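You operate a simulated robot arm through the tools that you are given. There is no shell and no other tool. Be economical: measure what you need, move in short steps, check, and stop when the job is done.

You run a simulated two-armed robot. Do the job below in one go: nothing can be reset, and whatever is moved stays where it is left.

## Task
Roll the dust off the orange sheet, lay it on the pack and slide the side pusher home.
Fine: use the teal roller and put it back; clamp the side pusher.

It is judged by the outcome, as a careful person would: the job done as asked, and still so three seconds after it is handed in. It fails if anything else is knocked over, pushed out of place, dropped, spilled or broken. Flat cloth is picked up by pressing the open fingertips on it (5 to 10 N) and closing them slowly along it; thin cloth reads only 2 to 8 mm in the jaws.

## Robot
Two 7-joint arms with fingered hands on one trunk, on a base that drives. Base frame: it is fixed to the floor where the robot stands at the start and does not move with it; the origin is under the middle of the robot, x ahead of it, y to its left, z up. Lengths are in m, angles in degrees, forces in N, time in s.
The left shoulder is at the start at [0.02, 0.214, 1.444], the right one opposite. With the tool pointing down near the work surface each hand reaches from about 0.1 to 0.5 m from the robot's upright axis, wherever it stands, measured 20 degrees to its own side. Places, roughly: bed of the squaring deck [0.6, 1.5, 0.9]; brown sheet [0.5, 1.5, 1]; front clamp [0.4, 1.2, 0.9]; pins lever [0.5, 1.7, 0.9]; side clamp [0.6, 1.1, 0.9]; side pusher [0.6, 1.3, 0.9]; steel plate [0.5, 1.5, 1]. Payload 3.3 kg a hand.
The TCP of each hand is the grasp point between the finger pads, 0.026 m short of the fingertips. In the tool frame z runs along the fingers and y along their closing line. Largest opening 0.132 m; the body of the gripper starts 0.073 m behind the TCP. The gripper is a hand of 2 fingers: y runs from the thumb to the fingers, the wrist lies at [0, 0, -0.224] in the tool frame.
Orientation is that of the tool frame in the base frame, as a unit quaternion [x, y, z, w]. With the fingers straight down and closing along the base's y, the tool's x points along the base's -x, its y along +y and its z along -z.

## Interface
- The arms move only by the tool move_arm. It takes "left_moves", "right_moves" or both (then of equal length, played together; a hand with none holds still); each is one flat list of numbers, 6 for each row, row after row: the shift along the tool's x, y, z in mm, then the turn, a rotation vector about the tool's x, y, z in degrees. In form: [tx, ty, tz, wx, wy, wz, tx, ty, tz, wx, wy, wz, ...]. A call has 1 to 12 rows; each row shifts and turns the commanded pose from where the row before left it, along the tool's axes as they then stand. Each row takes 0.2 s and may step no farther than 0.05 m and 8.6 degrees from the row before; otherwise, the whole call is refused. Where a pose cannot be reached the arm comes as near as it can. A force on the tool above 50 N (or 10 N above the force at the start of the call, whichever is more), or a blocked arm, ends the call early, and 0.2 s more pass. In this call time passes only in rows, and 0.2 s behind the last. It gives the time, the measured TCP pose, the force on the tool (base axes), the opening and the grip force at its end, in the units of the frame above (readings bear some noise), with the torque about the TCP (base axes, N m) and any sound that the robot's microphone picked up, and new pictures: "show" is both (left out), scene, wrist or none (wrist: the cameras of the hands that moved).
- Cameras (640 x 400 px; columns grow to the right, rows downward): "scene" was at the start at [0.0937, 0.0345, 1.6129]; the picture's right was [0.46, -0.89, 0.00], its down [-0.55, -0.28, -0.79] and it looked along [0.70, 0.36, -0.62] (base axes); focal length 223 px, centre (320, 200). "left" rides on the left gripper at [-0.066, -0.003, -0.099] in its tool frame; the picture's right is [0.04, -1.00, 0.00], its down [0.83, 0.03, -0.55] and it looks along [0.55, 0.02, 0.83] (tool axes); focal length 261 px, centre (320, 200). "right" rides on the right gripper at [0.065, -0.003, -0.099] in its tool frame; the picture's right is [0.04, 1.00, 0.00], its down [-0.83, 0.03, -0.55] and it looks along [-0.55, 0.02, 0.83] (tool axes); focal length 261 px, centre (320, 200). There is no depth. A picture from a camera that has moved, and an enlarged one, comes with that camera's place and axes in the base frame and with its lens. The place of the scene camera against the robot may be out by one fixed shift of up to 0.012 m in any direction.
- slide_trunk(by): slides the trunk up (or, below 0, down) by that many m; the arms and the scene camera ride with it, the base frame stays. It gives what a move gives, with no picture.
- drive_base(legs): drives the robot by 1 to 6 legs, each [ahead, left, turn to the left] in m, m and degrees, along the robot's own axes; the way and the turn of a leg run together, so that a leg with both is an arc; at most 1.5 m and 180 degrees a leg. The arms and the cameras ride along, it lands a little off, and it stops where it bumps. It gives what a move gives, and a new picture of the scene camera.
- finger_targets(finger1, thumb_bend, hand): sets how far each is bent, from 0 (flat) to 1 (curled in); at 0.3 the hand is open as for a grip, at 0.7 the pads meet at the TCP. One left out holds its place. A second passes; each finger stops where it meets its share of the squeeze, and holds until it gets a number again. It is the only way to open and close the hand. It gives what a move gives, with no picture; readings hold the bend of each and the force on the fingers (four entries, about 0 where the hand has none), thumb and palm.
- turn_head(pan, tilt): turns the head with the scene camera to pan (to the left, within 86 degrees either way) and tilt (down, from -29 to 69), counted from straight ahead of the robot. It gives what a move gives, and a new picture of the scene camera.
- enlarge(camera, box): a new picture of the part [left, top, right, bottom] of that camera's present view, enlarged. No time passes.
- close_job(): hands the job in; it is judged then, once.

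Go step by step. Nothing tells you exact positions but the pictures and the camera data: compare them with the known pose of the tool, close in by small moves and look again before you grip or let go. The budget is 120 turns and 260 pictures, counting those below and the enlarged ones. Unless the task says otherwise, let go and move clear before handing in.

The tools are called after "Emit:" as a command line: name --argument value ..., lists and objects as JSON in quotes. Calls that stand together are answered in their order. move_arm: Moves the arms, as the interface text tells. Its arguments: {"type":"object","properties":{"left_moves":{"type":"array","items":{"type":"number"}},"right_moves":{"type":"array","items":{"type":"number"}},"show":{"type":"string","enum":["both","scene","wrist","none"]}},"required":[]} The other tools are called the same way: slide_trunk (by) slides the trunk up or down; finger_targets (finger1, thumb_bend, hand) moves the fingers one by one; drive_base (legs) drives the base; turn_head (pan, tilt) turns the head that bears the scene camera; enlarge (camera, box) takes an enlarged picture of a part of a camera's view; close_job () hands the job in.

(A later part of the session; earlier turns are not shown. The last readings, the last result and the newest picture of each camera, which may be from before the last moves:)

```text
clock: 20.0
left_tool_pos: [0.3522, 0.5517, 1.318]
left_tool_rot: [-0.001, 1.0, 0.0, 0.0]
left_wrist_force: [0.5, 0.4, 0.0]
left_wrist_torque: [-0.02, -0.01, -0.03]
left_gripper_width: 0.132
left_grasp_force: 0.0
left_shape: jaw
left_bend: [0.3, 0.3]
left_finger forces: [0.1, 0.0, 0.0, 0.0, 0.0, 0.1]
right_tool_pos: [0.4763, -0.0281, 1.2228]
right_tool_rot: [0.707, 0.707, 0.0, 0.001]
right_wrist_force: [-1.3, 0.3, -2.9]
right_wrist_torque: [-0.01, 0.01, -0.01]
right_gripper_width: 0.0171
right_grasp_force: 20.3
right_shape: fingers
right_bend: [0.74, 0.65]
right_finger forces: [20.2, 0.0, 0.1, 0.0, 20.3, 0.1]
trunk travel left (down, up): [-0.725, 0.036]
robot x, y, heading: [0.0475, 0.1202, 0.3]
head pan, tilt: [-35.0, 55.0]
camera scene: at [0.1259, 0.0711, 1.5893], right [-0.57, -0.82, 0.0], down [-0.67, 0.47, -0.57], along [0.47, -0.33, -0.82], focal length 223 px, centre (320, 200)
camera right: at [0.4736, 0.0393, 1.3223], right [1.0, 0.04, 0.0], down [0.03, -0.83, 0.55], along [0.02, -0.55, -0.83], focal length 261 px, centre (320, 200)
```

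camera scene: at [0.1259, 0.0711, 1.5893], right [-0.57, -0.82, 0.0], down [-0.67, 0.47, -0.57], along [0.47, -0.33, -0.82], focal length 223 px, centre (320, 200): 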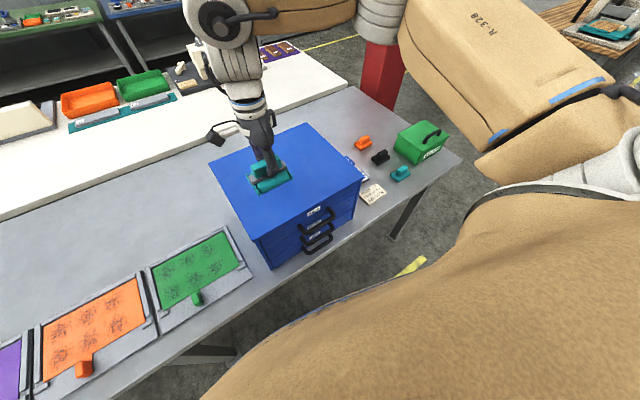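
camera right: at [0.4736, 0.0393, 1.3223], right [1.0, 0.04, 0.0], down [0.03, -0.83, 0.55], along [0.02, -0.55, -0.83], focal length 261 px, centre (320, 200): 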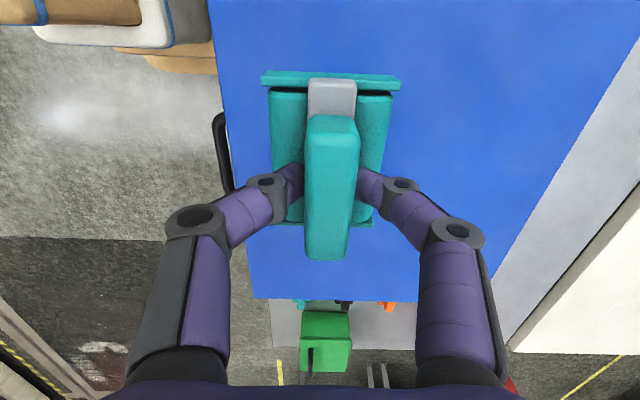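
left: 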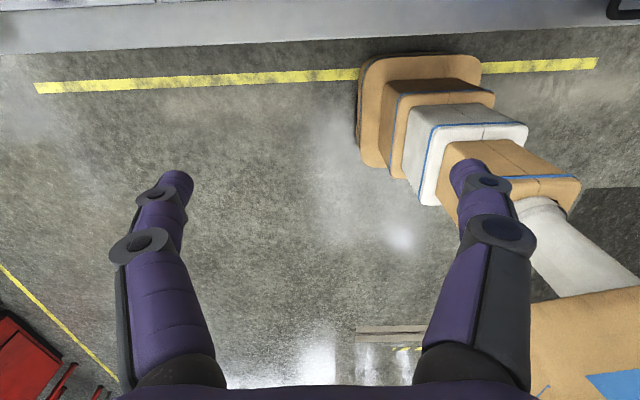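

Roller held. I raise it, drive left so the orange sheet comes in front-right of the robot, and look.

Emit:
move_arm --right_moves '[0, 0, -30, 0, 0, 0, 0, -20, -30, 0, 0, 0]' --show "none"

Emit:
drive_base --legs '[[0, 0.58, 0]]'

Emit:
turn_head --pan -10 --tilt 60

Emit:
turn_head --pan 60 --tilt 50

```text
clock: 20.6
left_tool_pos: [0.3511, 0.5513, 1.3183]
left_tool_rot: [-0.001, 1.0, 0.0, 0.001]
left_wrist_force: [0.6, 0.5, -0.2]
left_wrist_torque: [0.0, -0.05, 0.0]
left_gripper_width: 0.1321
left_grasp_force: 0.0
left_shape: jaw
left_bend: [0.3, 0.3]
left_finger forces: [0.0, 0.1, 0.0, 0.0, 0.0, 0.0]
right_tool_pos: [0.4561, -0.0274, 1.2822]
right_tool_rot: [0.707, 0.707, 0.0, 0.0]
right_wrist_force: [0.4, -0.4, -3.1]
right_wrist_torque: [-0.01, 0.02, 0.02]
right_gripper_width: 0.017
right_grasp_force: 20.4
right_shape: fingers
right_bend: [0.74, 0.65]
right_finger forces: [20.2, 0.1, 0.0, 0.1, 20.3, 0.1]
trunk travel left (down, up): [-0.725, 0.036]
robot x, y, heading: [0.0495, 0.1162, 0.3]
head pan, tilt: [-35.0, 55.0]
```

```text
clock: 23.8
left_tool_pos: [0.358, 1.1196, 1.3168]
left_tool_rot: [0.003, 1.0, 0.0, 0.0]
left_wrist_force: [0.3, -0.6, -0.3]
left_wrist_torque: [0.0, -0.01, 0.03]
left_gripper_width: 0.1317
left_grasp_force: 0.0
left_shape: jaw
left_bend: [0.3, 0.3]
left_finger forces: [0.0, 0.1, 0.0, 0.0, 0.1, 0.1]
right_tool_pos: [0.4587, 0.5409, 1.2829]
right_tool_rot: [0.71, 0.704, 0.0, 0.0]
right_wrist_force: [-0.3, 0.2, -2.5]
right_wrist_torque: [-0.04, 0.07, 0.02]
right_gripper_width: 0.017
right_grasp_force: 20.1
right_shape: fingers
right_bend: [0.74, 0.65]
right_finger forces: [20.3, 0.0, 0.0, 0.0, 20.4, 0.0]
trunk travel left (down, up): [-0.725, 0.036]
robot x, y, heading: [0.0529, 0.6833, -0.1]
head pan, tilt: [-35.0, 55.0]
camera scene: at [0.1273, 0.6405, 1.5893], right [-0.58, -0.82, 0.0], down [-0.67, 0.47, -0.57], along [0.47, -0.33, -0.82], focal length 223 px, centre (320, 200)
```

scene: 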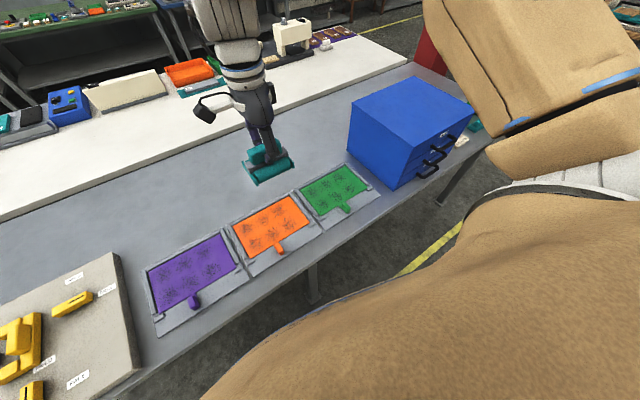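

```text
clock: 24.7
left_tool_pos: [0.3578, 1.1187, 1.3177]
left_tool_rot: [0.003, 1.0, 0.0, 0.001]
left_wrist_force: [0.3, 0.2, 0.8]
left_wrist_torque: [0.03, 0.02, -0.03]
left_gripper_width: 0.1318
left_grasp_force: 0.0
left_shape: jaw
left_bend: [0.3, 0.3]
left_finger forces: [0.1, 0.0, 0.1, 0.0, 0.0, 0.1]
right_tool_pos: [0.4585, 0.5403, 1.2808]
right_tool_rot: [0.71, 0.704, 0.0, 0.0]
right_wrist_force: [0.8, 0.1, -2.3]
right_wrist_torque: [-0.02, 0.01, 0.03]
right_gripper_width: 0.0168
right_grasp_force: 20.8
right_shape: fingers
right_bend: [0.74, 0.65]
right_finger forces: [20.2, 0.0, 0.1, 0.1, 20.3, 0.0]
trunk travel left (down, up): [-0.725, 0.036]
robot x, y, heading: [0.051, 0.6839, -0.1]
head pan, tilt: [-10.0, 60.0]
camera scene: at [0.134, 0.6696, 1.5832], right [-0.18, -0.98, 0.0], down [-0.85, 0.16, -0.5], along [0.49, -0.09, -0.87], focal length 223 px, centre (320, 200)
```

scene: 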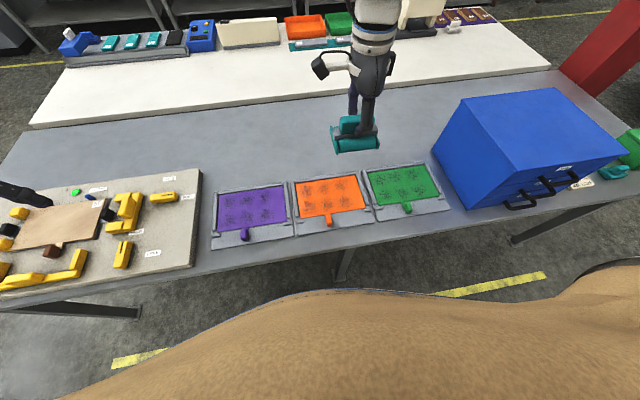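

```text
clock: 26.1
left_tool_pos: [0.3572, 1.1193, 1.3167]
left_tool_rot: [0.003, 1.0, 0.0, 0.0]
left_wrist_force: [0.5, -0.3, -1.2]
left_wrist_torque: [0.0, 0.01, 0.02]
left_gripper_width: 0.1317
left_grasp_force: 0.0
left_shape: jaw
left_bend: [0.3, 0.3]
left_finger forces: [0.0, 0.1, 0.0, 0.1, 0.0, 0.0]
right_tool_pos: [0.4578, 0.5412, 1.2814]
right_tool_rot: [0.71, 0.704, 0.0, 0.0]
right_wrist_force: [0.3, -0.4, -2.4]
right_wrist_torque: [-0.03, -0.02, -0.01]
right_gripper_width: 0.017
right_grasp_force: 21.1
right_shape: fingers
right_bend: [0.74, 0.65]
right_finger forces: [20.2, 0.1, 0.0, 0.0, 20.2, 0.0]
trunk travel left (down, up): [-0.725, 0.036]
robot x, y, heading: [0.0531, 0.686, -0.7]
head pan, tilt: [60.0, 50.0]
camera scene: at [0.1073, 0.7484, 1.5958], right [0.86, -0.51, 0.0], down [-0.39, -0.66, -0.64], along [0.32, 0.55, -0.77], focal length 223 px, centre (320, 200)
```

scene: 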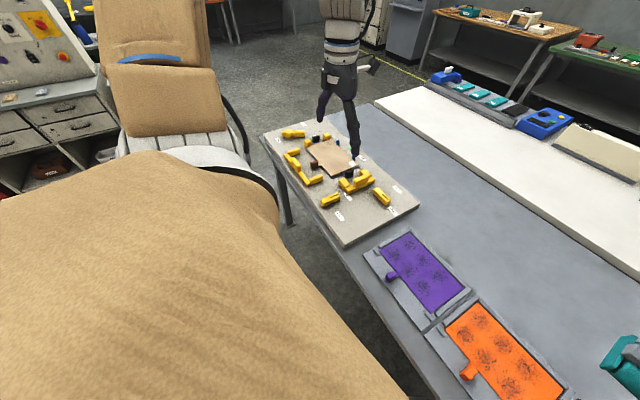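

Emit:
enlarge --camera "scene" --box '[255, 105, 425, 255]'

Emit:
turn_head --pan 5 --tilt 60

Emit:
enlarge --camera "scene" --box '[0, 140, 220, 320]'

Emit:
enlarge --camera "scene" --box '[220, 100, 460, 260]'

```text
2.67 times, centred on (340, 180) of scene
camera zoom: at [0.1073, 0.7484, 1.5958], right [0.86, -0.51, 0.0], down [-0.39, -0.66, -0.64], along [0.32, 0.55, -0.77], focal length 596 px, centre (267, 253)
```

zoom: 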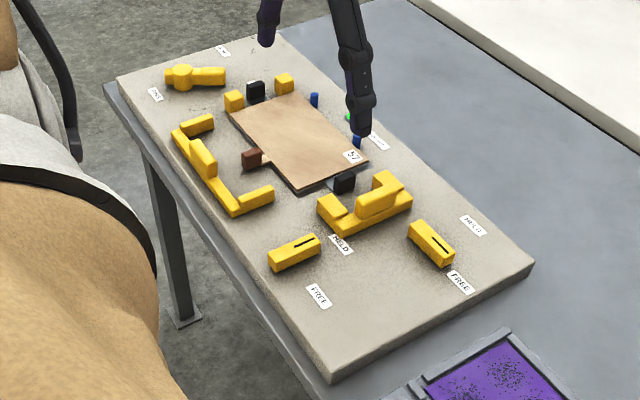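

```text
clock: 27.4
left_tool_pos: [0.3568, 1.1194, 1.3189]
left_tool_rot: [0.003, 1.0, 0.0, 0.0]
left_wrist_force: [0.2, 0.2, -0.2]
left_wrist_torque: [-0.02, -0.01, 0.06]
left_gripper_width: 0.1319
left_grasp_force: 0.0
left_shape: jaw
left_bend: [0.3, 0.3]
left_finger forces: [0.0, 0.0, 0.0, 0.0, 0.0, 0.0]
right_tool_pos: [0.4579, 0.5405, 1.2821]
right_tool_rot: [0.71, 0.704, 0.0, 0.0]
right_wrist_force: [0.7, 0.0, -2.8]
right_wrist_torque: [-0.03, 0.01, 0.0]
right_gripper_width: 0.0169
right_grasp_force: 20.1
right_shape: fingers
right_bend: [0.74, 0.65]
right_finger forces: [20.3, 0.0, 0.1, 0.0, 20.3, 0.0]
trunk travel left (down, up): [-0.725, 0.036]
robot x, y, heading: [0.0487, 0.6858, -0.4]
head pan, tilt: [5.0, 60.0]
camera scene: at [0.1348, 0.6875, 1.5832], right [0.08, -1.0, 0.0], down [-0.86, -0.07, -0.5], along [0.5, 0.04, -0.87], focal length 223 px, centre (320, 200)
```

scene: 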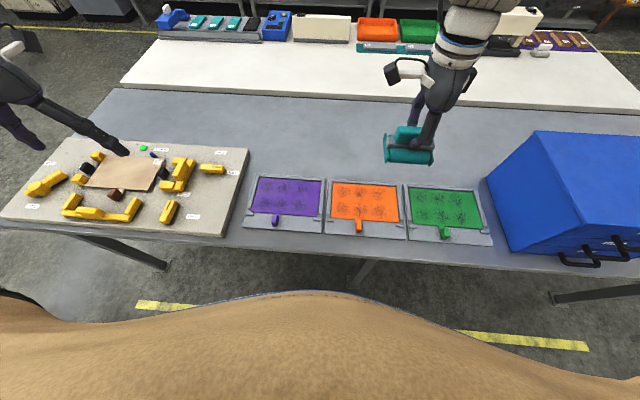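

```text
2.22 times, centred on (110, 230) of scene
camera zoom: at [0.1348, 0.6875, 1.5832], right [0.08, -1.0, 0.0], down [-0.86, -0.07, -0.5], along [0.5, 0.04, -0.87], focal length 496 px, centre (787, 133)
```

zoom: 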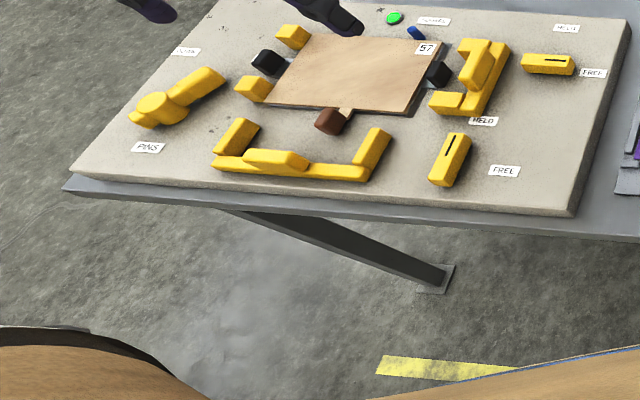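

```text
2.50 times, centred on (340, 180) of scene
camera zoom: at [0.1348, 0.6875, 1.5832], right [0.08, -1.0, 0.0], down [-0.86, -0.07, -0.5], along [0.5, 0.04, -0.87], focal length 558 px, centre (270, 250)
```

zoom: 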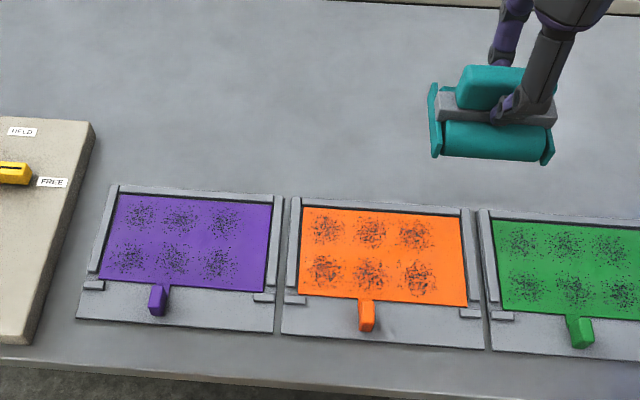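

Orange sheet spans about x 0.476–0.628, y 0.435–0.676 at z≈0.87, with 2×3 dust spots. I drive a bit ahead and lower the trunk to reach over it.

Emit:
drive_base --legs '[[0.08, 0.0, 0.4]]'

Emit:
slide_trunk --by -0.18

Emit:
move_arm --right_moves '[-12, -20, 15, 0, 0, 0]'

```text
clock: 28.4
left_tool_pos: [0.4348, 1.1223, 1.3176]
left_tool_rot: [-0.001, 1.0, 0.0, 0.0]
left_wrist_force: [0.5, 0.4, 0.0]
left_wrist_torque: [-0.01, 0.03, 0.01]
left_gripper_width: 0.1318
left_grasp_force: 0.1
left_shape: jaw
left_bend: [0.3, 0.3]
left_finger forces: [0.1, 0.0, 0.0, 0.1, 0.0, 0.0]
right_tool_pos: [0.5392, 0.5446, 1.2825]
right_tool_rot: [0.707, 0.707, -0.001, -0.001]
right_wrist_force: [0.7, 0.6, -3.0]
right_wrist_torque: [0.02, 0.05, 0.02]
right_gripper_width: 0.017
right_grasp_force: 20.6
right_shape: fingers
right_bend: [0.74, 0.65]
right_finger forces: [20.3, 0.0, 0.0, 0.0, 20.3, 0.0]
trunk travel left (down, up): [-0.725, 0.036]
robot x, y, heading: [0.1325, 0.689, 0.1]
head pan, tilt: [5.0, 60.0]
camera scene: at [0.2158, 0.688, 1.5831], right [0.09, -1.0, 0.0], down [-0.86, -0.08, -0.5], along [0.5, 0.05, -0.87], focal length 223 px, centre (320, 200)
```

scene: 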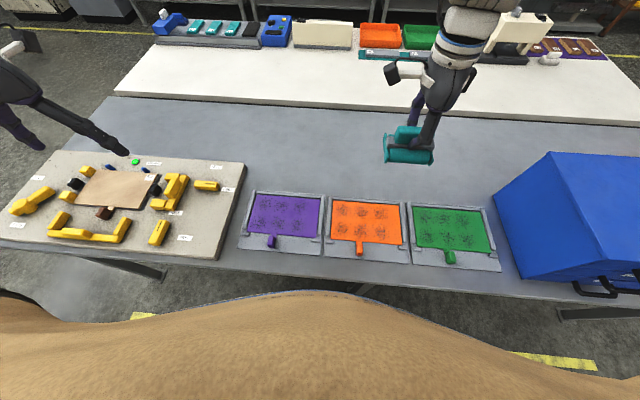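

```text
clock: 30.4
left_tool_pos: [0.4317, 1.1214, 1.1376]
left_tool_rot: [-0.002, 1.0, 0.0, 0.0]
left_wrist_force: [0.4, 0.6, 0.5]
left_wrist_torque: [-0.02, -0.01, -0.01]
left_gripper_width: 0.1322
left_grasp_force: 0.0
left_shape: jaw
left_bend: [0.3, 0.3]
left_finger forces: [0.0, 0.1, 0.0, 0.0, 0.1, 0.0]
right_tool_pos: [0.5378, 0.5447, 1.1017]
right_tool_rot: [0.707, 0.708, -0.001, 0.0]
right_wrist_force: [0.4, -1.0, -3.7]
right_wrist_torque: [-0.03, -0.01, -0.03]
right_gripper_width: 0.0168
right_grasp_force: 20.1
right_shape: fingers
right_bend: [0.74, 0.65]
right_finger forces: [20.2, 0.0, 0.1, 0.0, 20.4, 0.0]
trunk travel left (down, up): [-0.545, 0.216]
robot x, y, heading: [0.128, 0.6834, 0.2]
head pan, tilt: [5.0, 60.0]
```

```text
clock: 30.8
left_tool_pos: [0.4297, 1.121, 1.1387]
left_tool_rot: [-0.001, 1.0, 0.001, 0.0]
left_wrist_force: [-0.5, -0.6, 0.7]
left_wrist_torque: [-0.01, 0.0, -0.01]
left_gripper_width: 0.1318
left_grasp_force: 0.0
left_shape: jaw
left_bend: [0.3, 0.3]
left_finger forces: [0.0, 0.1, 0.0, 0.0, 0.0, 0.0]
right_tool_pos: [0.5189, 0.5305, 1.0878]
right_tool_rot: [0.706, 0.708, 0.0, 0.001]
right_wrist_force: [-0.7, -0.1, -2.9]
right_wrist_torque: [-0.02, -0.02, 0.01]
right_gripper_width: 0.0172
right_grasp_force: 20.4
right_shape: fingers
right_bend: [0.74, 0.65]
right_finger forces: [20.3, 0.0, 0.0, 0.0, 20.4, 0.0]
trunk travel left (down, up): [-0.545, 0.216]
robot x, y, heading: [0.129, 0.6871, 0.1]
head pan, tilt: [5.0, 60.0]
camera scene: at [0.2168, 0.6866, 1.4032], right [0.09, -1.0, 0.0], down [-0.86, -0.08, -0.5], along [0.5, 0.05, -0.87], focal length 223 px, centre (320, 200)
camera right: at [0.5154, 0.5961, 1.186], right [1.0, 0.04, 0.0], down [0.04, -0.83, 0.55], along [0.02, -0.55, -0.83], focal length 261 px, centre (320, 200)
```

scene: 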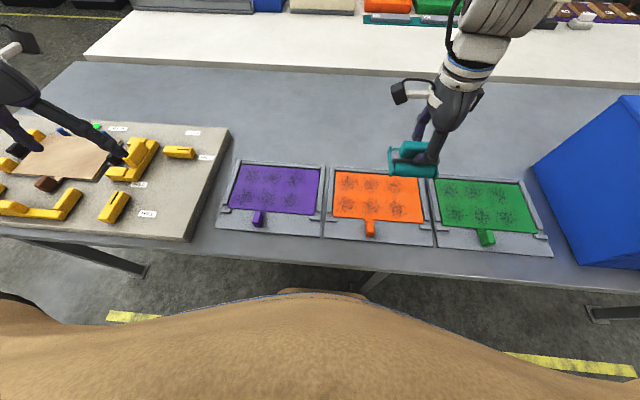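
right: 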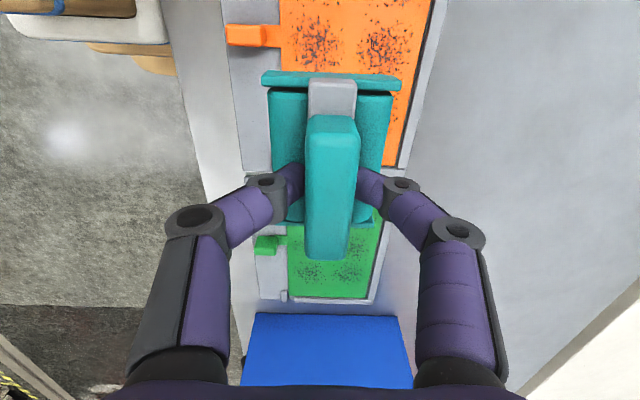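

Emit:
move_arm --right_moves '[-5, -13, 40, 0, 0, 0, -5, -13, 40, 0, 0, 0, -5, -13, 40, 0, 0, 0]'

Emit:
enlarge --camera "scene" --box '[310, 120, 450, 260]'

```text
clock: 31.6
left_tool_pos: [0.432, 1.1214, 1.1366]
left_tool_rot: [-0.003, 1.0, 0.001, 0.0]
left_wrist_force: [0.5, -0.2, 0.6]
left_wrist_torque: [0.0, 0.01, 0.01]
left_gripper_width: 0.132
left_grasp_force: 0.1
left_shape: jaw
left_bend: [0.3, 0.3]
left_finger forces: [0.1, 0.0, 0.0, 0.1, 0.0, 0.0]
right_tool_pos: [0.4884, 0.5091, 0.9675]
right_tool_rot: [0.706, 0.708, -0.001, -0.002]
right_wrist_force: [-0.5, 0.6, -4.0]
right_wrist_torque: [0.04, 0.0, -0.01]
right_gripper_width: 0.0168
right_grasp_force: 20.1
right_shape: fingers
right_bend: [0.74, 0.65]
right_finger forces: [20.2, 0.0, 0.0, 0.0, 20.2, 0.0]
right hand out of reach, approached as far as the arm can: row 2, 3
trunk travel left (down, up): [-0.545, 0.216]
robot x, y, heading: [0.1307, 0.6882, 0.3]
head pan, tilt: [5.0, 60.0]
camera scene: at [0.2174, 0.6871, 1.4031], right [0.09, -1.0, 0.0], down [-0.86, -0.08, -0.5], along [0.5, 0.05, -0.87], focal length 223 px, centre (320, 200)
camera right: at [0.4852, 0.5755, 1.0653], right [1.0, 0.05, 0.0], down [0.04, -0.83, 0.55], along [0.02, -0.55, -0.83], focal length 261 px, centre (320, 200)
```

scene: 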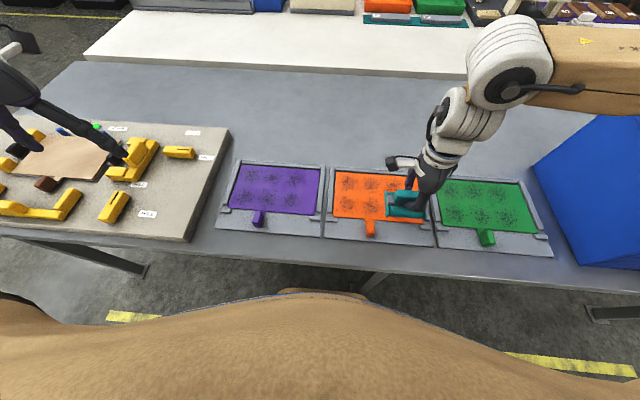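
right: 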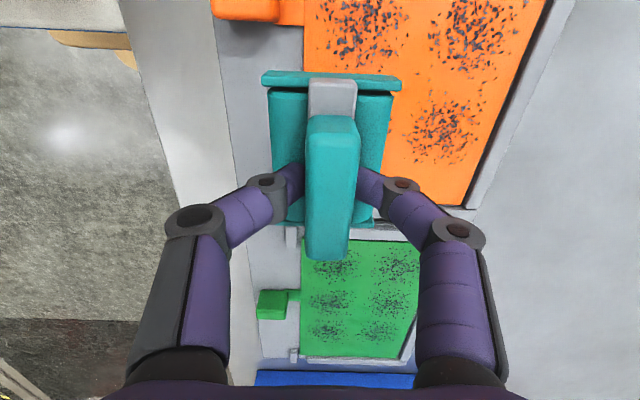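

```text
2.86 times, centred on (380, 190) of scene
camera zoom: at [0.2174, 0.6871, 1.4031], right [0.09, -1.0, 0.0], down [-0.86, -0.08, -0.5], along [0.5, 0.05, -0.87], focal length 638 px, centre (149, 229)
```

zoom: 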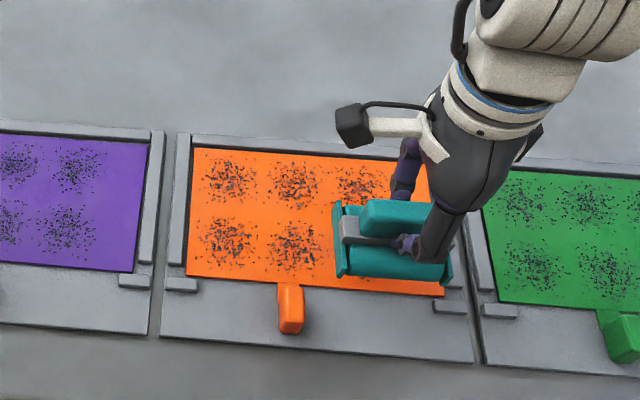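

Emit:
move_arm --right_moves '[4, -8, 6, 0, 0, 0, 0, 0, 6, 0, 0, 0]' --show "none"

```text
clock: 32.2
left_tool_pos: [0.4305, 1.1225, 1.1381]
left_tool_rot: [-0.001, 1.0, 0.0, 0.0]
left_wrist_force: [0.3, 0.6, 0.8]
left_wrist_torque: [-0.01, 0.01, 0.01]
left_gripper_width: 0.1322
left_grasp_force: 0.1
left_shape: jaw
left_bend: [0.3, 0.3]
left_finger forces: [0.0, 0.0, 0.1, 0.0, 0.0, 0.1]
right_tool_pos: [0.486, 0.5127, 0.9547]
right_tool_rot: [0.706, 0.708, 0.0, 0.0]
right_wrist_force: [0.3, -0.4, -3.3]
right_wrist_torque: [0.0, 0.0, 0.0]
right_gripper_width: 0.0167
right_grasp_force: 20.3
right_shape: fingers
right_bend: [0.74, 0.65]
right_finger forces: [20.2, 0.1, 0.1, 0.0, 20.2, 0.1]
right hand out of reach, approached as far as the arm can: row 1
trunk travel left (down, up): [-0.545, 0.216]
robot x, y, heading: [0.1309, 0.6867, 0.2]
head pan, tilt: [5.0, 60.0]
```

Emit:
move_arm --right_moves '[0, -3, 5, 0, 0, 0, 0, 0, 4, 0, 0, 0]' --show "wrist"

Emit:
enlarge --camera "scene" --box '[350, 150, 450, 250]'

```text
clock: 32.8
left_tool_pos: [0.4318, 1.1218, 1.1376]
left_tool_rot: [-0.002, 1.0, 0.0, 0.0]
left_wrist_force: [-1.2, 0.3, 0.2]
left_wrist_torque: [0.01, -0.03, 0.02]
left_gripper_width: 0.1317
left_grasp_force: 0.0
left_shape: jaw
left_bend: [0.3, 0.3]
left_finger forces: [0.0, 0.0, 0.1, 0.1, 0.0, 0.1]
right_tool_pos: [0.4832, 0.5132, 0.9461]
right_tool_rot: [0.706, 0.708, -0.001, -0.001]
right_wrist_force: [0.0, -0.2, -2.7]
right_wrist_torque: [0.0, 0.01, -0.04]
right_gripper_width: 0.017
right_grasp_force: 19.8
right_shape: fingers
right_bend: [0.74, 0.65]
right_finger forces: [20.1, 0.1, 0.1, 0.0, 20.3, 0.0]
trunk travel left (down, up): [-0.545, 0.216]
robot x, y, heading: [0.1317, 0.6907, 0.4]
head pan, tilt: [5.0, 60.0]
camera right: at [0.4807, 0.5785, 1.0441], right [1.0, 0.04, 0.0], down [0.04, -0.83, 0.55], along [0.02, -0.55, -0.83], focal length 261 px, centre (320, 200)
```

right: 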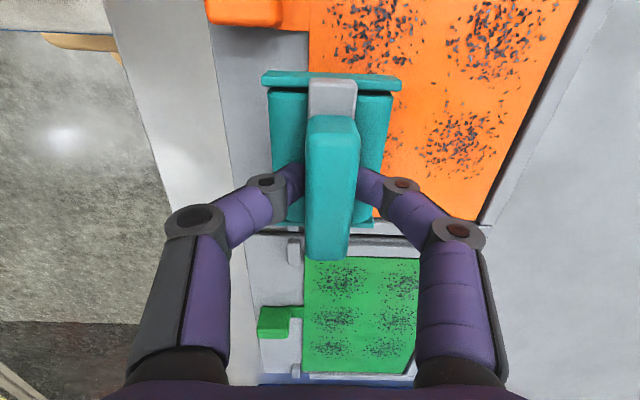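

```text
4.00 times, centred on (400, 200) of scene
camera zoom: at [0.2172, 0.688, 1.4032], right [0.09, -1.0, 0.0], down [-0.86, -0.08, -0.5], along [0.5, 0.05, -0.87], focal length 893 px, centre (0, 200)
```

zoom: 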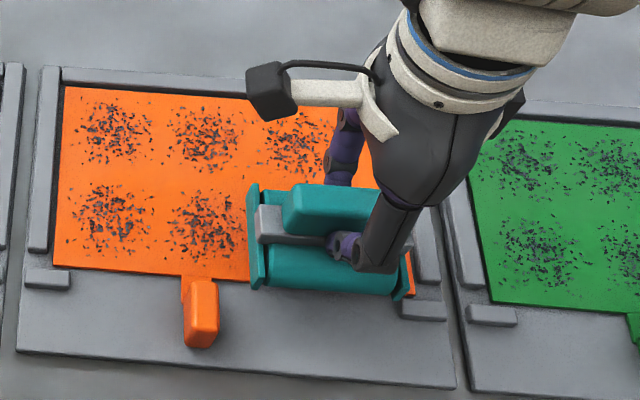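

Emit:
move_arm --right_moves '[5, 0, 4, 0, 0, 0, 0, 0, 4, 0, 0, 0]' --show "none"

Emit:
move_arm --right_moves '[0, 0, 3, 0, 0, 0]' --show "none"

```text
clock: 33.4
left_tool_pos: [0.4316, 1.1216, 1.1375]
left_tool_rot: [-0.002, 1.0, 0.001, 0.001]
left_wrist_force: [0.3, -0.1, -0.3]
left_wrist_torque: [-0.02, 0.03, -0.02]
left_gripper_width: 0.1317
left_grasp_force: 0.0
left_shape: jaw
left_bend: [0.3, 0.3]
left_finger forces: [0.0, 0.0, 0.0, 0.0, 0.0, 0.0]
right_tool_pos: [0.4842, 0.5177, 0.937]
right_tool_rot: [0.707, 0.707, 0.0, 0.0]
right_wrist_force: [0.4, 0.1, -3.0]
right_wrist_torque: [-0.01, 0.04, 0.01]
right_gripper_width: 0.0169
right_grasp_force: 20.1
right_shape: fingers
right_bend: [0.74, 0.65]
right_finger forces: [20.2, 0.0, 0.0, 0.0, 20.2, 0.0]
trunk travel left (down, up): [-0.545, 0.216]
robot x, y, heading: [0.1318, 0.6866, 0.0]
head pan, tilt: [5.0, 60.0]
```

```text
clock: 33.8
left_tool_pos: [0.4317, 1.1215, 1.1372]
left_tool_rot: [-0.002, 1.0, 0.001, 0.0]
left_wrist_force: [-0.7, -0.4, 0.3]
left_wrist_torque: [-0.02, -0.01, 0.0]
left_gripper_width: 0.1318
left_grasp_force: 0.1
left_shape: jaw
left_bend: [0.3, 0.3]
left_finger forces: [0.0, 0.0, 0.1, 0.0, 0.0, 0.0]
right_tool_pos: [0.4836, 0.5176, 0.9358]
right_tool_rot: [0.706, 0.709, -0.001, 0.0]
right_wrist_force: [0.2, 0.5, -3.1]
right_wrist_torque: [0.02, -0.01, 0.01]
right_gripper_width: 0.0171
right_grasp_force: 19.6
right_shape: fingers
right_bend: [0.74, 0.65]
right_finger forces: [20.2, 0.1, 0.1, 0.1, 20.2, 0.0]
trunk travel left (down, up): [-0.545, 0.216]
robot x, y, heading: [0.1314, 0.6881, 0.2]
head pan, tilt: [5.0, 60.0]
```

Emit:
move_arm --right_moves '[0, 0, 4, 0, 0, 0]' --show "none"

Emit:
move_arm --right_moves '[0, 0, 3, 0, 0, 0]' --show "none"

Emit:
enlarge --camera "scene" --box '[350, 150, 450, 250]'

```text
clock: 34.2
left_tool_pos: [0.4317, 1.1203, 1.1372]
left_tool_rot: [-0.001, 1.0, 0.0, 0.0]
left_wrist_force: [0.1, -1.2, 0.1]
left_wrist_torque: [-0.01, 0.0, 0.02]
left_gripper_width: 0.1317
left_grasp_force: 0.1
left_shape: jaw
left_bend: [0.3, 0.3]
left_finger forces: [0.0, 0.0, 0.1, 0.1, 0.1, 0.0]
right_tool_pos: [0.4835, 0.5181, 0.9321]
right_tool_rot: [0.706, 0.708, 0.0, -0.001]
right_wrist_force: [0.2, 1.1, -2.6]
right_wrist_torque: [-0.04, 0.01, 0.05]
right_gripper_width: 0.0169
right_grasp_force: 20.2
right_shape: fingers
right_bend: [0.74, 0.65]
right_finger forces: [20.2, 0.1, 0.0, 0.0, 20.1, 0.1]
trunk travel left (down, up): [-0.545, 0.216]
robot x, y, heading: [0.1362, 0.6859, 0.3]
head pan, tilt: [5.0, 60.0]
```

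```text
clock: 34.6
left_tool_pos: [0.4323, 1.1217, 1.1377]
left_tool_rot: [-0.002, 1.0, 0.0, 0.0]
left_wrist_force: [-0.2, -0.1, -0.2]
left_wrist_torque: [-0.03, -0.03, 0.0]
left_gripper_width: 0.1319
left_grasp_force: 0.0
left_shape: jaw
left_bend: [0.3, 0.3]
left_finger forces: [0.1, 0.1, 0.0, 0.0, 0.0, 0.0]
right_tool_pos: [0.4822, 0.5175, 0.9281]
right_tool_rot: [0.707, 0.708, 0.001, 0.0]
right_wrist_force: [0.4, 0.5, -2.8]
right_wrist_torque: [-0.01, 0.0, -0.01]
right_gripper_width: 0.017
right_grasp_force: 20.2
right_shape: fingers
right_bend: [0.74, 0.65]
right_finger forces: [20.2, 0.0, 0.1, 0.0, 20.2, 0.1]
trunk travel left (down, up): [-0.545, 0.216]
robot x, y, heading: [0.1222, 0.6919, 0.2]
head pan, tilt: [5.0, 60.0]
```

```text
4.00 times, centred on (400, 200) of scene
camera zoom: at [0.2172, 0.6879, 1.4032], right [0.09, -1.0, 0.0], down [-0.86, -0.08, -0.5], along [0.5, 0.05, -0.87], focal length 893 px, centre (0, 200)
```

zoom: 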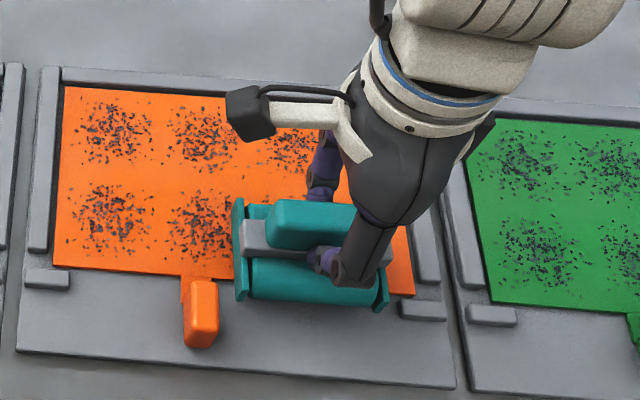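

Emit:
move_arm --right_moves '[0, 0, 4, 0, 0, 0]' --show "none"

Emit:
move_arm --right_moves '[0, 0, 3, 0, 0, 0]' --show "none"

Emit:
move_arm --right_moves '[0, 0, 3, 0, 0, 0]' --show "wrist"

```text
clock: 35.0
left_tool_pos: [0.4319, 1.123, 1.1374]
left_tool_rot: [-0.001, 1.0, 0.0, -0.001]
left_wrist_force: [0.9, -0.4, 0.3]
left_wrist_torque: [-0.04, -0.02, 0.03]
left_gripper_width: 0.1319
left_grasp_force: 0.0
left_shape: jaw
left_bend: [0.3, 0.3]
left_finger forces: [0.0, 0.0, 0.1, 0.0, 0.0, 0.0]
right_tool_pos: [0.4826, 0.5174, 0.9246]
right_tool_rot: [0.706, 0.708, 0.0, 0.0]
right_wrist_force: [0.9, 0.2, -3.7]
right_wrist_torque: [0.0, 0.0, 0.0]
right_gripper_width: 0.0171
right_grasp_force: 21.0
right_shape: fingers
right_bend: [0.74, 0.65]
right_finger forces: [20.2, 0.0, 0.0, 0.1, 20.2, 0.0]
trunk travel left (down, up): [-0.545, 0.216]
robot x, y, heading: [0.1316, 0.6863, 0.3]
head pan, tilt: [5.0, 60.0]
```

```text
clock: 35.4
left_tool_pos: [0.4313, 1.1227, 1.1388]
left_tool_rot: [-0.001, 1.0, 0.0, 0.0]
left_wrist_force: [1.1, 0.7, 0.1]
left_wrist_torque: [-0.02, -0.01, 0.02]
left_gripper_width: 0.1317
left_grasp_force: 0.1
left_shape: jaw
left_bend: [0.3, 0.3]
left_finger forces: [0.0, 0.0, 0.0, 0.1, 0.0, 0.0]
right_tool_pos: [0.4831, 0.5189, 0.9221]
right_tool_rot: [0.706, 0.709, 0.001, 0.0]
right_wrist_force: [0.0, 1.3, 1.7]
right_wrist_torque: [0.02, -0.03, 0.02]
right_gripper_width: 0.017
right_grasp_force: 21.0
right_shape: fingers
right_bend: [0.74, 0.65]
right_finger forces: [21.3, 0.0, 0.0, 0.0, 21.3, 0.0]
trunk travel left (down, up): [-0.545, 0.216]
robot x, y, heading: [0.1294, 0.6872, 0.3]
head pan, tilt: [5.0, 60.0]
```

```text
clock: 35.8
left_tool_pos: [0.4304, 1.1208, 1.1379]
left_tool_rot: [-0.001, 1.0, -0.001, 0.001]
left_wrist_force: [-0.1, 0.4, -0.6]
left_wrist_torque: [0.0, 0.0, 0.02]
left_gripper_width: 0.132
left_grasp_force: 0.1
left_shape: jaw
left_bend: [0.3, 0.3]
left_finger forces: [0.0, 0.0, 0.1, 0.0, 0.1, 0.1]
right_tool_pos: [0.4838, 0.5187, 0.9186]
right_tool_rot: [0.706, 0.708, 0.001, 0.001]
right_wrist_force: [-4.0, -2.5, 20.3]
right_wrist_torque: [-0.09, -0.02, -0.02]
right_gripper_width: 0.0166
right_grasp_force: 25.8
right_shape: fingers
right_bend: [0.76, 0.72]
right_finger forces: [24.2, 0.0, 0.0, 0.0, 26.9, 0.0]
trunk travel left (down, up): [-0.545, 0.216]
robot x, y, heading: [0.1311, 0.6856, 0.2]
head pan, tilt: [5.0, 60.0]
camera right: at [0.4791, 0.5841, 1.0179], right [1.0, 0.04, 0.0], down [0.04, -0.83, 0.55], along [0.03, -0.55, -0.83], focal length 261 px, centre (320, 200)
```

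right: 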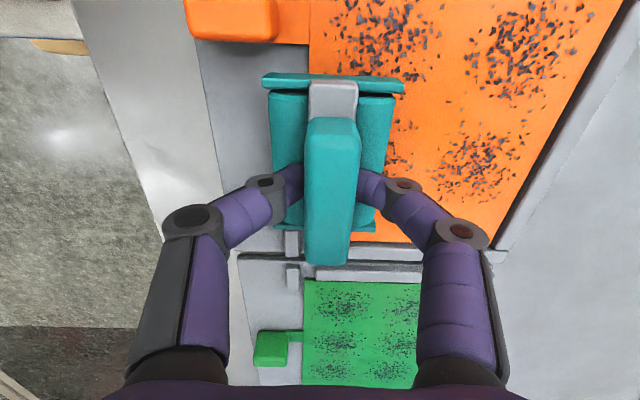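

Contact came at TCP z≈0.921. I ease to about 10 N and roll forward along x.

Emit:
move_arm --right_moves '[0, 0, -1.5, 0, 0, 0, 0, 15, 0, 0, 0, 0, 0, 15, 0, 0, 0, 0, 0, 15, 0, 0, 0, 0]' --show "wrist"

```text
clock: 36.8
left_tool_pos: [0.4325, 1.1214, 1.1365]
left_tool_rot: [-0.002, 1.0, -0.001, 0.0]
left_wrist_force: [0.5, -0.1, 0.7]
left_wrist_torque: [-0.02, 0.01, 0.0]
left_gripper_width: 0.132
left_grasp_force: 0.1
left_shape: jaw
left_bend: [0.3, 0.3]
left_finger forces: [0.0, 0.0, 0.0, 0.0, 0.1, 0.0]
right_tool_pos: [0.5302, 0.5182, 0.9218]
right_tool_rot: [0.706, 0.708, 0.0, 0.0]
right_wrist_force: [0.0, -0.7, 2.4]
right_wrist_torque: [0.0, 0.01, -0.02]
right_gripper_width: 0.0168
right_grasp_force: 21.2
right_shape: fingers
right_bend: [0.75, 0.72]
right_finger forces: [21.5, 0.0, 0.1, 0.1, 21.4, 0.0]
trunk travel left (down, up): [-0.545, 0.216]
robot x, y, heading: [0.1285, 0.6873, 0.1]
head pan, tilt: [5.0, 60.0]
camera right: at [0.5264, 0.5844, 1.0195], right [1.0, 0.04, 0.0], down [0.04, -0.83, 0.55], along [0.02, -0.55, -0.83], focal length 261 px, centre (320, 200)
```

right: 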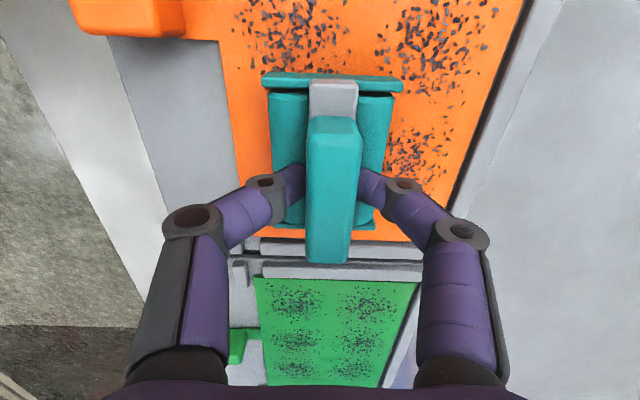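

The dust behind the roller is gone. I continue to the far edge with a little more pressure.

Emit:
move_arm --right_moves '[0, 15, 0.7, 0, 0, 0, 0, 15, 0, 0, 0, 0, 0, 15, 0, 0, 0, 0, 0, 15, 0, 0, 0, 0, 0, 15, 0, 0, 0, 0]' --show "both"

```text
clock: 38.0
left_tool_pos: [0.4297, 1.1221, 1.1375]
left_tool_rot: [-0.002, 1.0, 0.0, 0.0]
left_wrist_force: [0.4, 0.6, 0.4]
left_wrist_torque: [-0.03, 0.03, 0.02]
left_gripper_width: 0.1317
left_grasp_force: 0.1
left_shape: jaw
left_bend: [0.3, 0.3]
left_finger forces: [0.0, 0.1, 0.1, 0.0, 0.0, 0.0]
right_tool_pos: [0.6044, 0.5186, 0.9217]
right_tool_rot: [0.707, 0.707, 0.001, 0.002]
right_wrist_force: [-1.7, -3.6, 18.0]
right_wrist_torque: [-0.01, -0.12, 0.02]
right_gripper_width: 0.0168
right_grasp_force: 25.5
right_shape: fingers
right_bend: [0.77, 0.72]
right_finger forces: [25.3, 0.0, 0.0, 0.0, 25.1, 0.1]
trunk travel left (down, up): [-0.545, 0.216]
robot x, y, heading: [0.1276, 0.6886, 0.2]
head pan, tilt: [5.0, 60.0]
camera scene: at [0.2145, 0.6882, 1.4034], right [0.09, -1.0, 0.0], down [-0.86, -0.08, -0.5], along [0.5, 0.05, -0.87], focal length 223 px, centre (320, 200)
camera right: at [0.6002, 0.5852, 1.0188], right [1.0, 0.04, 0.0], down [0.03, -0.83, 0.55], along [0.03, -0.55, -0.83], focal length 261 px, centre (320, 200)
```

scene: 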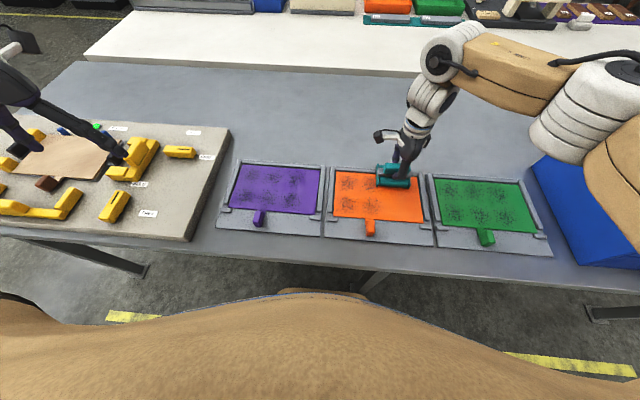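
right: 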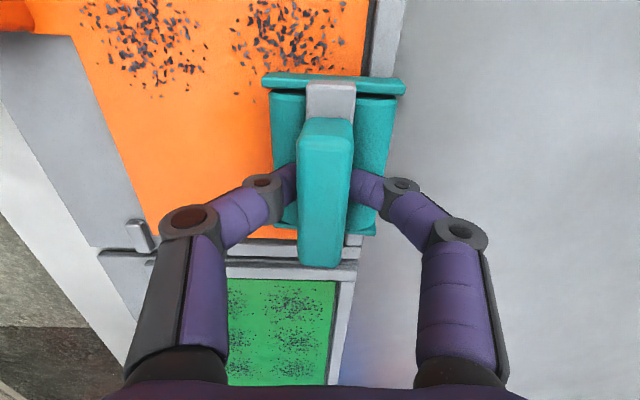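

Right column is clean. Lift, shift left by 55 mm, and roll back along the middle column.

Emit:
move_arm --right_moves '[0, -4, -12, 0, 0, 0, 28, 0, 0, 0, 0, 0, 27, 0, 0, 0, 0, 0, 0, 0, 12, 0, 0, 0, 0, -15, 0, 0, 0, 0, 0, -15, 0, 0, 0, 0, 0, -15, 0, 0, 0, 0]' --show "wrist"

```text
clock: 39.6
left_tool_pos: [0.4305, 1.122, 1.1372]
left_tool_rot: [-0.002, 1.0, -0.001, 0.0]
left_wrist_force: [0.2, -0.2, -0.1]
left_wrist_torque: [-0.01, -0.02, -0.03]
left_gripper_width: 0.1319
left_grasp_force: 0.0
left_shape: jaw
left_bend: [0.3, 0.3]
left_finger forces: [0.1, 0.1, 0.1, 0.0, 0.0, 0.0]
right_tool_pos: [0.5517, 0.5744, 0.9194]
right_tool_rot: [0.706, 0.708, 0.0, 0.0]
right_wrist_force: [-2.0, 5.4, 3.1]
right_wrist_torque: [0.1, 0.02, 0.02]
right_gripper_width: 0.0169
right_grasp_force: 21.1
right_shape: fingers
right_bend: [0.75, 0.72]
right_finger forces: [21.2, 0.0, 0.0, 0.0, 22.0, 0.0]
trunk travel left (down, up): [-0.545, 0.216]
robot x, y, heading: [0.1297, 0.6854, 0.3]
head pan, tilt: [5.0, 60.0]
camera right: at [0.5484, 0.6398, 1.0191], right [1.0, 0.04, 0.0], down [0.04, -0.83, 0.55], along [0.02, -0.55, -0.83], focal length 261 px, centre (320, 200)
```

right: 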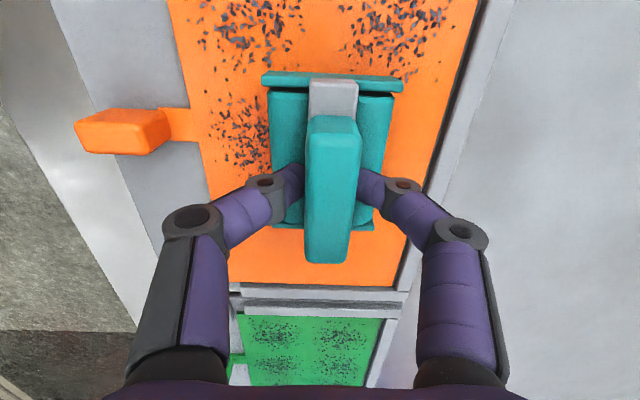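

Emit:
move_arm --right_moves '[0, -15, 0, 0, 0, 0, 0, -15, 0, 0, 0, 0, 0, -15, 0, 0, 0, 0, 0, -15, 0, 0, 0, 0, 0, -8, 0, 0, 0, 0]' --show "wrist"

```text
clock: 40.8
left_tool_pos: [0.4322, 1.1226, 1.1381]
left_tool_rot: [-0.001, 1.0, 0.0, -0.001]
left_wrist_force: [1.0, 0.9, 0.2]
left_wrist_torque: [0.0, 0.0, -0.01]
left_gripper_width: 0.1318
left_grasp_force: 0.0
left_shape: jaw
left_bend: [0.3, 0.3]
left_finger forces: [0.0, 0.0, 0.0, 0.1, 0.0, 0.1]
right_tool_pos: [0.4872, 0.5737, 0.9184]
right_tool_rot: [0.706, 0.708, -0.001, 0.001]
right_wrist_force: [0.7, 1.2, 19.5]
right_wrist_torque: [0.01, -0.15, -0.04]
right_gripper_width: 0.0167
right_grasp_force: 25.0
right_shape: fingers
right_bend: [0.76, 0.73]
right_finger forces: [25.1, 0.1, 0.0, 0.1, 24.1, 0.0]
trunk travel left (down, up): [-0.545, 0.216]
robot x, y, heading: [0.1307, 0.6855, 0.0]
head pan, tilt: [5.0, 60.0]
camera right: at [0.484, 0.6393, 1.017], right [1.0, 0.04, 0.0], down [0.04, -0.83, 0.55], along [0.02, -0.55, -0.83], focal length 261 px, centre (320, 200)
```

right: 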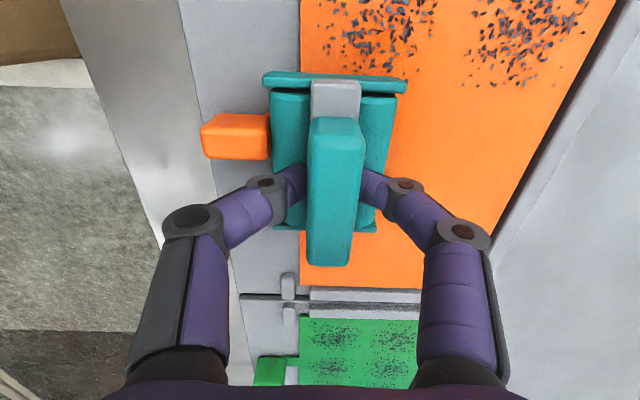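

Emit:
move_arm --right_moves '[0, 3, -15, 0, 0, 0, 27, 0, -15, 0, 0, 0, 27, 0, 0, 0, 0, 0]' --show "both"

Emit:
enlarge --camera "scene" --box '[320, 150, 450, 250]'

```text
clock: 41.6
left_tool_pos: [0.4316, 1.1226, 1.1371]
left_tool_rot: [-0.003, 1.0, 0.0, -0.001]
left_wrist_force: [-0.1, 0.1, 0.9]
left_wrist_torque: [-0.01, 0.0, 0.03]
left_gripper_width: 0.1318
left_grasp_force: 0.1
left_shape: jaw
left_bend: [0.3, 0.3]
left_finger forces: [0.0, 0.0, 0.1, 0.0, 0.0, 0.0]
right_tool_pos: [0.4995, 0.6259, 0.9455]
right_tool_rot: [0.706, 0.708, -0.001, 0.0]
right_wrist_force: [-0.3, -0.1, -3.2]
right_wrist_torque: [-0.01, 0.02, 0.0]
right_gripper_width: 0.0169
right_grasp_force: 19.6
right_shape: fingers
right_bend: [0.76, 0.72]
right_finger forces: [19.8, 0.1, 0.1, 0.1, 19.7, 0.1]
right hand out of reach, approached as far as the arm can: row 1, 2
trunk travel left (down, up): [-0.545, 0.216]
robot x, y, heading: [0.1326, 0.6879, 0.1]
head pan, tilt: [5.0, 60.0]
camera scene: at [0.2172, 0.6884, 1.4031], right [0.09, -1.0, 0.0], down [-0.86, -0.08, -0.5], along [0.5, 0.04, -0.87], focal length 223 px, centre (320, 200)
camera right: at [0.4967, 0.6919, 1.0432], right [1.0, 0.04, 0.0], down [0.04, -0.83, 0.55], along [0.02, -0.55, -0.83], focal length 261 px, centre (320, 200)
```

scene: 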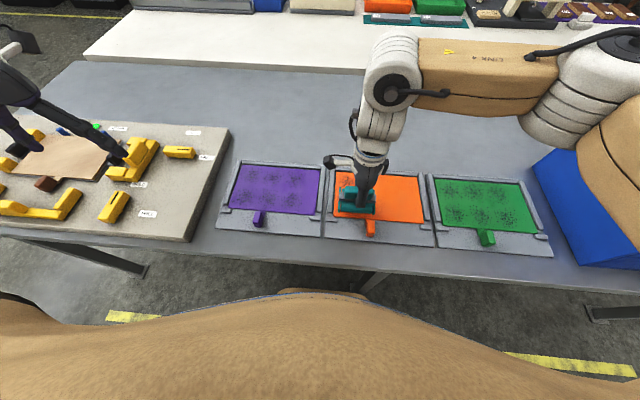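
right: 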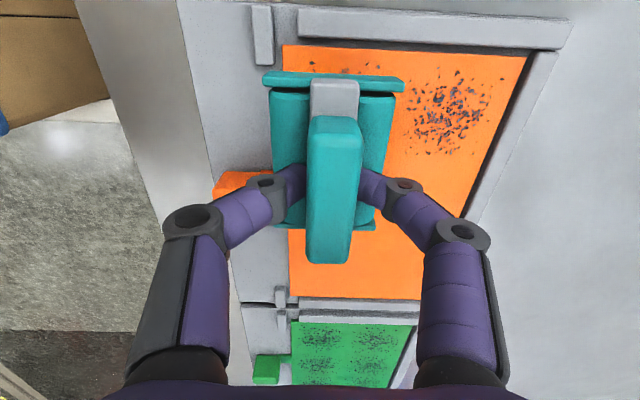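

```text
4.00 times, centred on (385, 200) of scene
camera zoom: at [0.2172, 0.6884, 1.4031], right [0.09, -1.0, 0.0], down [-0.86, -0.08, -0.5], along [0.5, 0.04, -0.87], focal length 893 px, centre (60, 200)
```

zoom: 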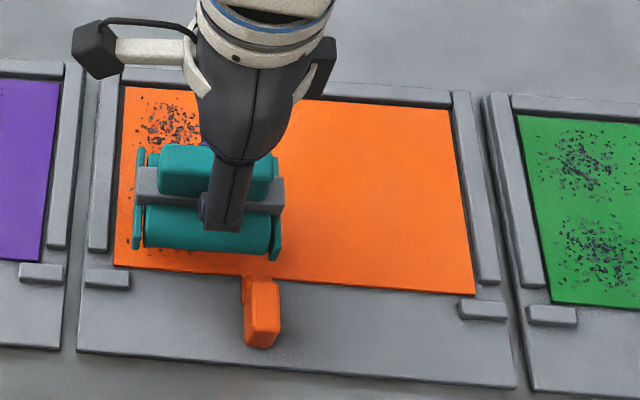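

Emit:
move_arm --right_moves '[7, -10, 10, 0, 0, 0, 0, 0, 10, 0, 0, 0]' --show "wrist"

```text
clock: 42.2
left_tool_pos: [0.4317, 1.1213, 1.1381]
left_tool_rot: [-0.002, 1.0, 0.0, -0.001]
left_wrist_force: [0.0, -0.1, 0.4]
left_wrist_torque: [0.04, 0.03, 0.0]
left_gripper_width: 0.132
left_grasp_force: 0.0
left_shape: jaw
left_bend: [0.3, 0.3]
left_finger forces: [0.0, 0.1, 0.0, 0.0, 0.0, 0.1]
right_tool_pos: [0.4957, 0.6322, 0.9238]
right_tool_rot: [0.707, 0.708, 0.0, 0.0]
right_wrist_force: [0.3, -0.3, -2.6]
right_wrist_torque: [0.0, 0.0, -0.01]
right_gripper_width: 0.0171
right_grasp_force: 20.0
right_shape: fingers
right_bend: [0.76, 0.72]
right_finger forces: [19.8, 0.0, 0.0, 0.0, 19.8, 0.0]
right hand out of reach, approached as far as the arm can: row 1
trunk travel left (down, up): [-0.545, 0.216]
robot x, y, heading: [0.1253, 0.6848, -0.1]
head pan, tilt: [5.0, 60.0]
camera right: at [0.4923, 0.6994, 1.0228], right [1.0, 0.04, 0.0], down [0.04, -0.83, 0.55], along [0.02, -0.55, -0.83], focal length 261 px, centre (320, 200)
```

right: 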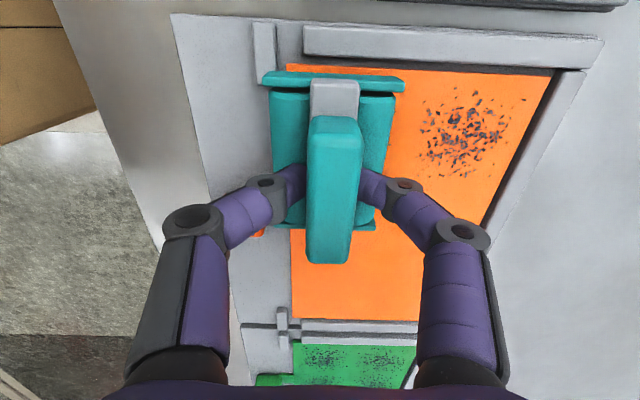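

Emit:
move_arm --right_moves '[0, -10, 0, 0, 0, 0, 0, 0, 2.5, 0, 0, 0]' --show "none"

```text
clock: 42.8
left_tool_pos: [0.4311, 1.1231, 1.1368]
left_tool_rot: [-0.001, 1.0, 0.0, 0.0]
left_wrist_force: [0.2, -0.3, 0.1]
left_wrist_torque: [0.0, -0.06, -0.01]
left_gripper_width: 0.1321
left_grasp_force: 0.1
left_shape: jaw
left_bend: [0.3, 0.3]
left_finger forces: [0.0, 0.0, 0.1, 0.0, 0.0, 0.0]
right_tool_pos: [0.4928, 0.6345, 0.9203]
right_tool_rot: [0.707, 0.708, 0.001, 0.002]
right_wrist_force: [5.1, -0.4, 7.3]
right_wrist_torque: [0.0, -0.14, -0.02]
right_gripper_width: 0.0169
right_grasp_force: 22.2
right_shape: fingers
right_bend: [0.76, 0.72]
right_finger forces: [24.4, 0.0, 0.0, 0.1, 20.1, 0.0]
right hand out of reach, approached as far as the arm can: row 1
trunk travel left (down, up): [-0.545, 0.216]
robot x, y, heading: [0.1306, 0.6894, 0.0]
head pan, tilt: [5.0, 60.0]
```

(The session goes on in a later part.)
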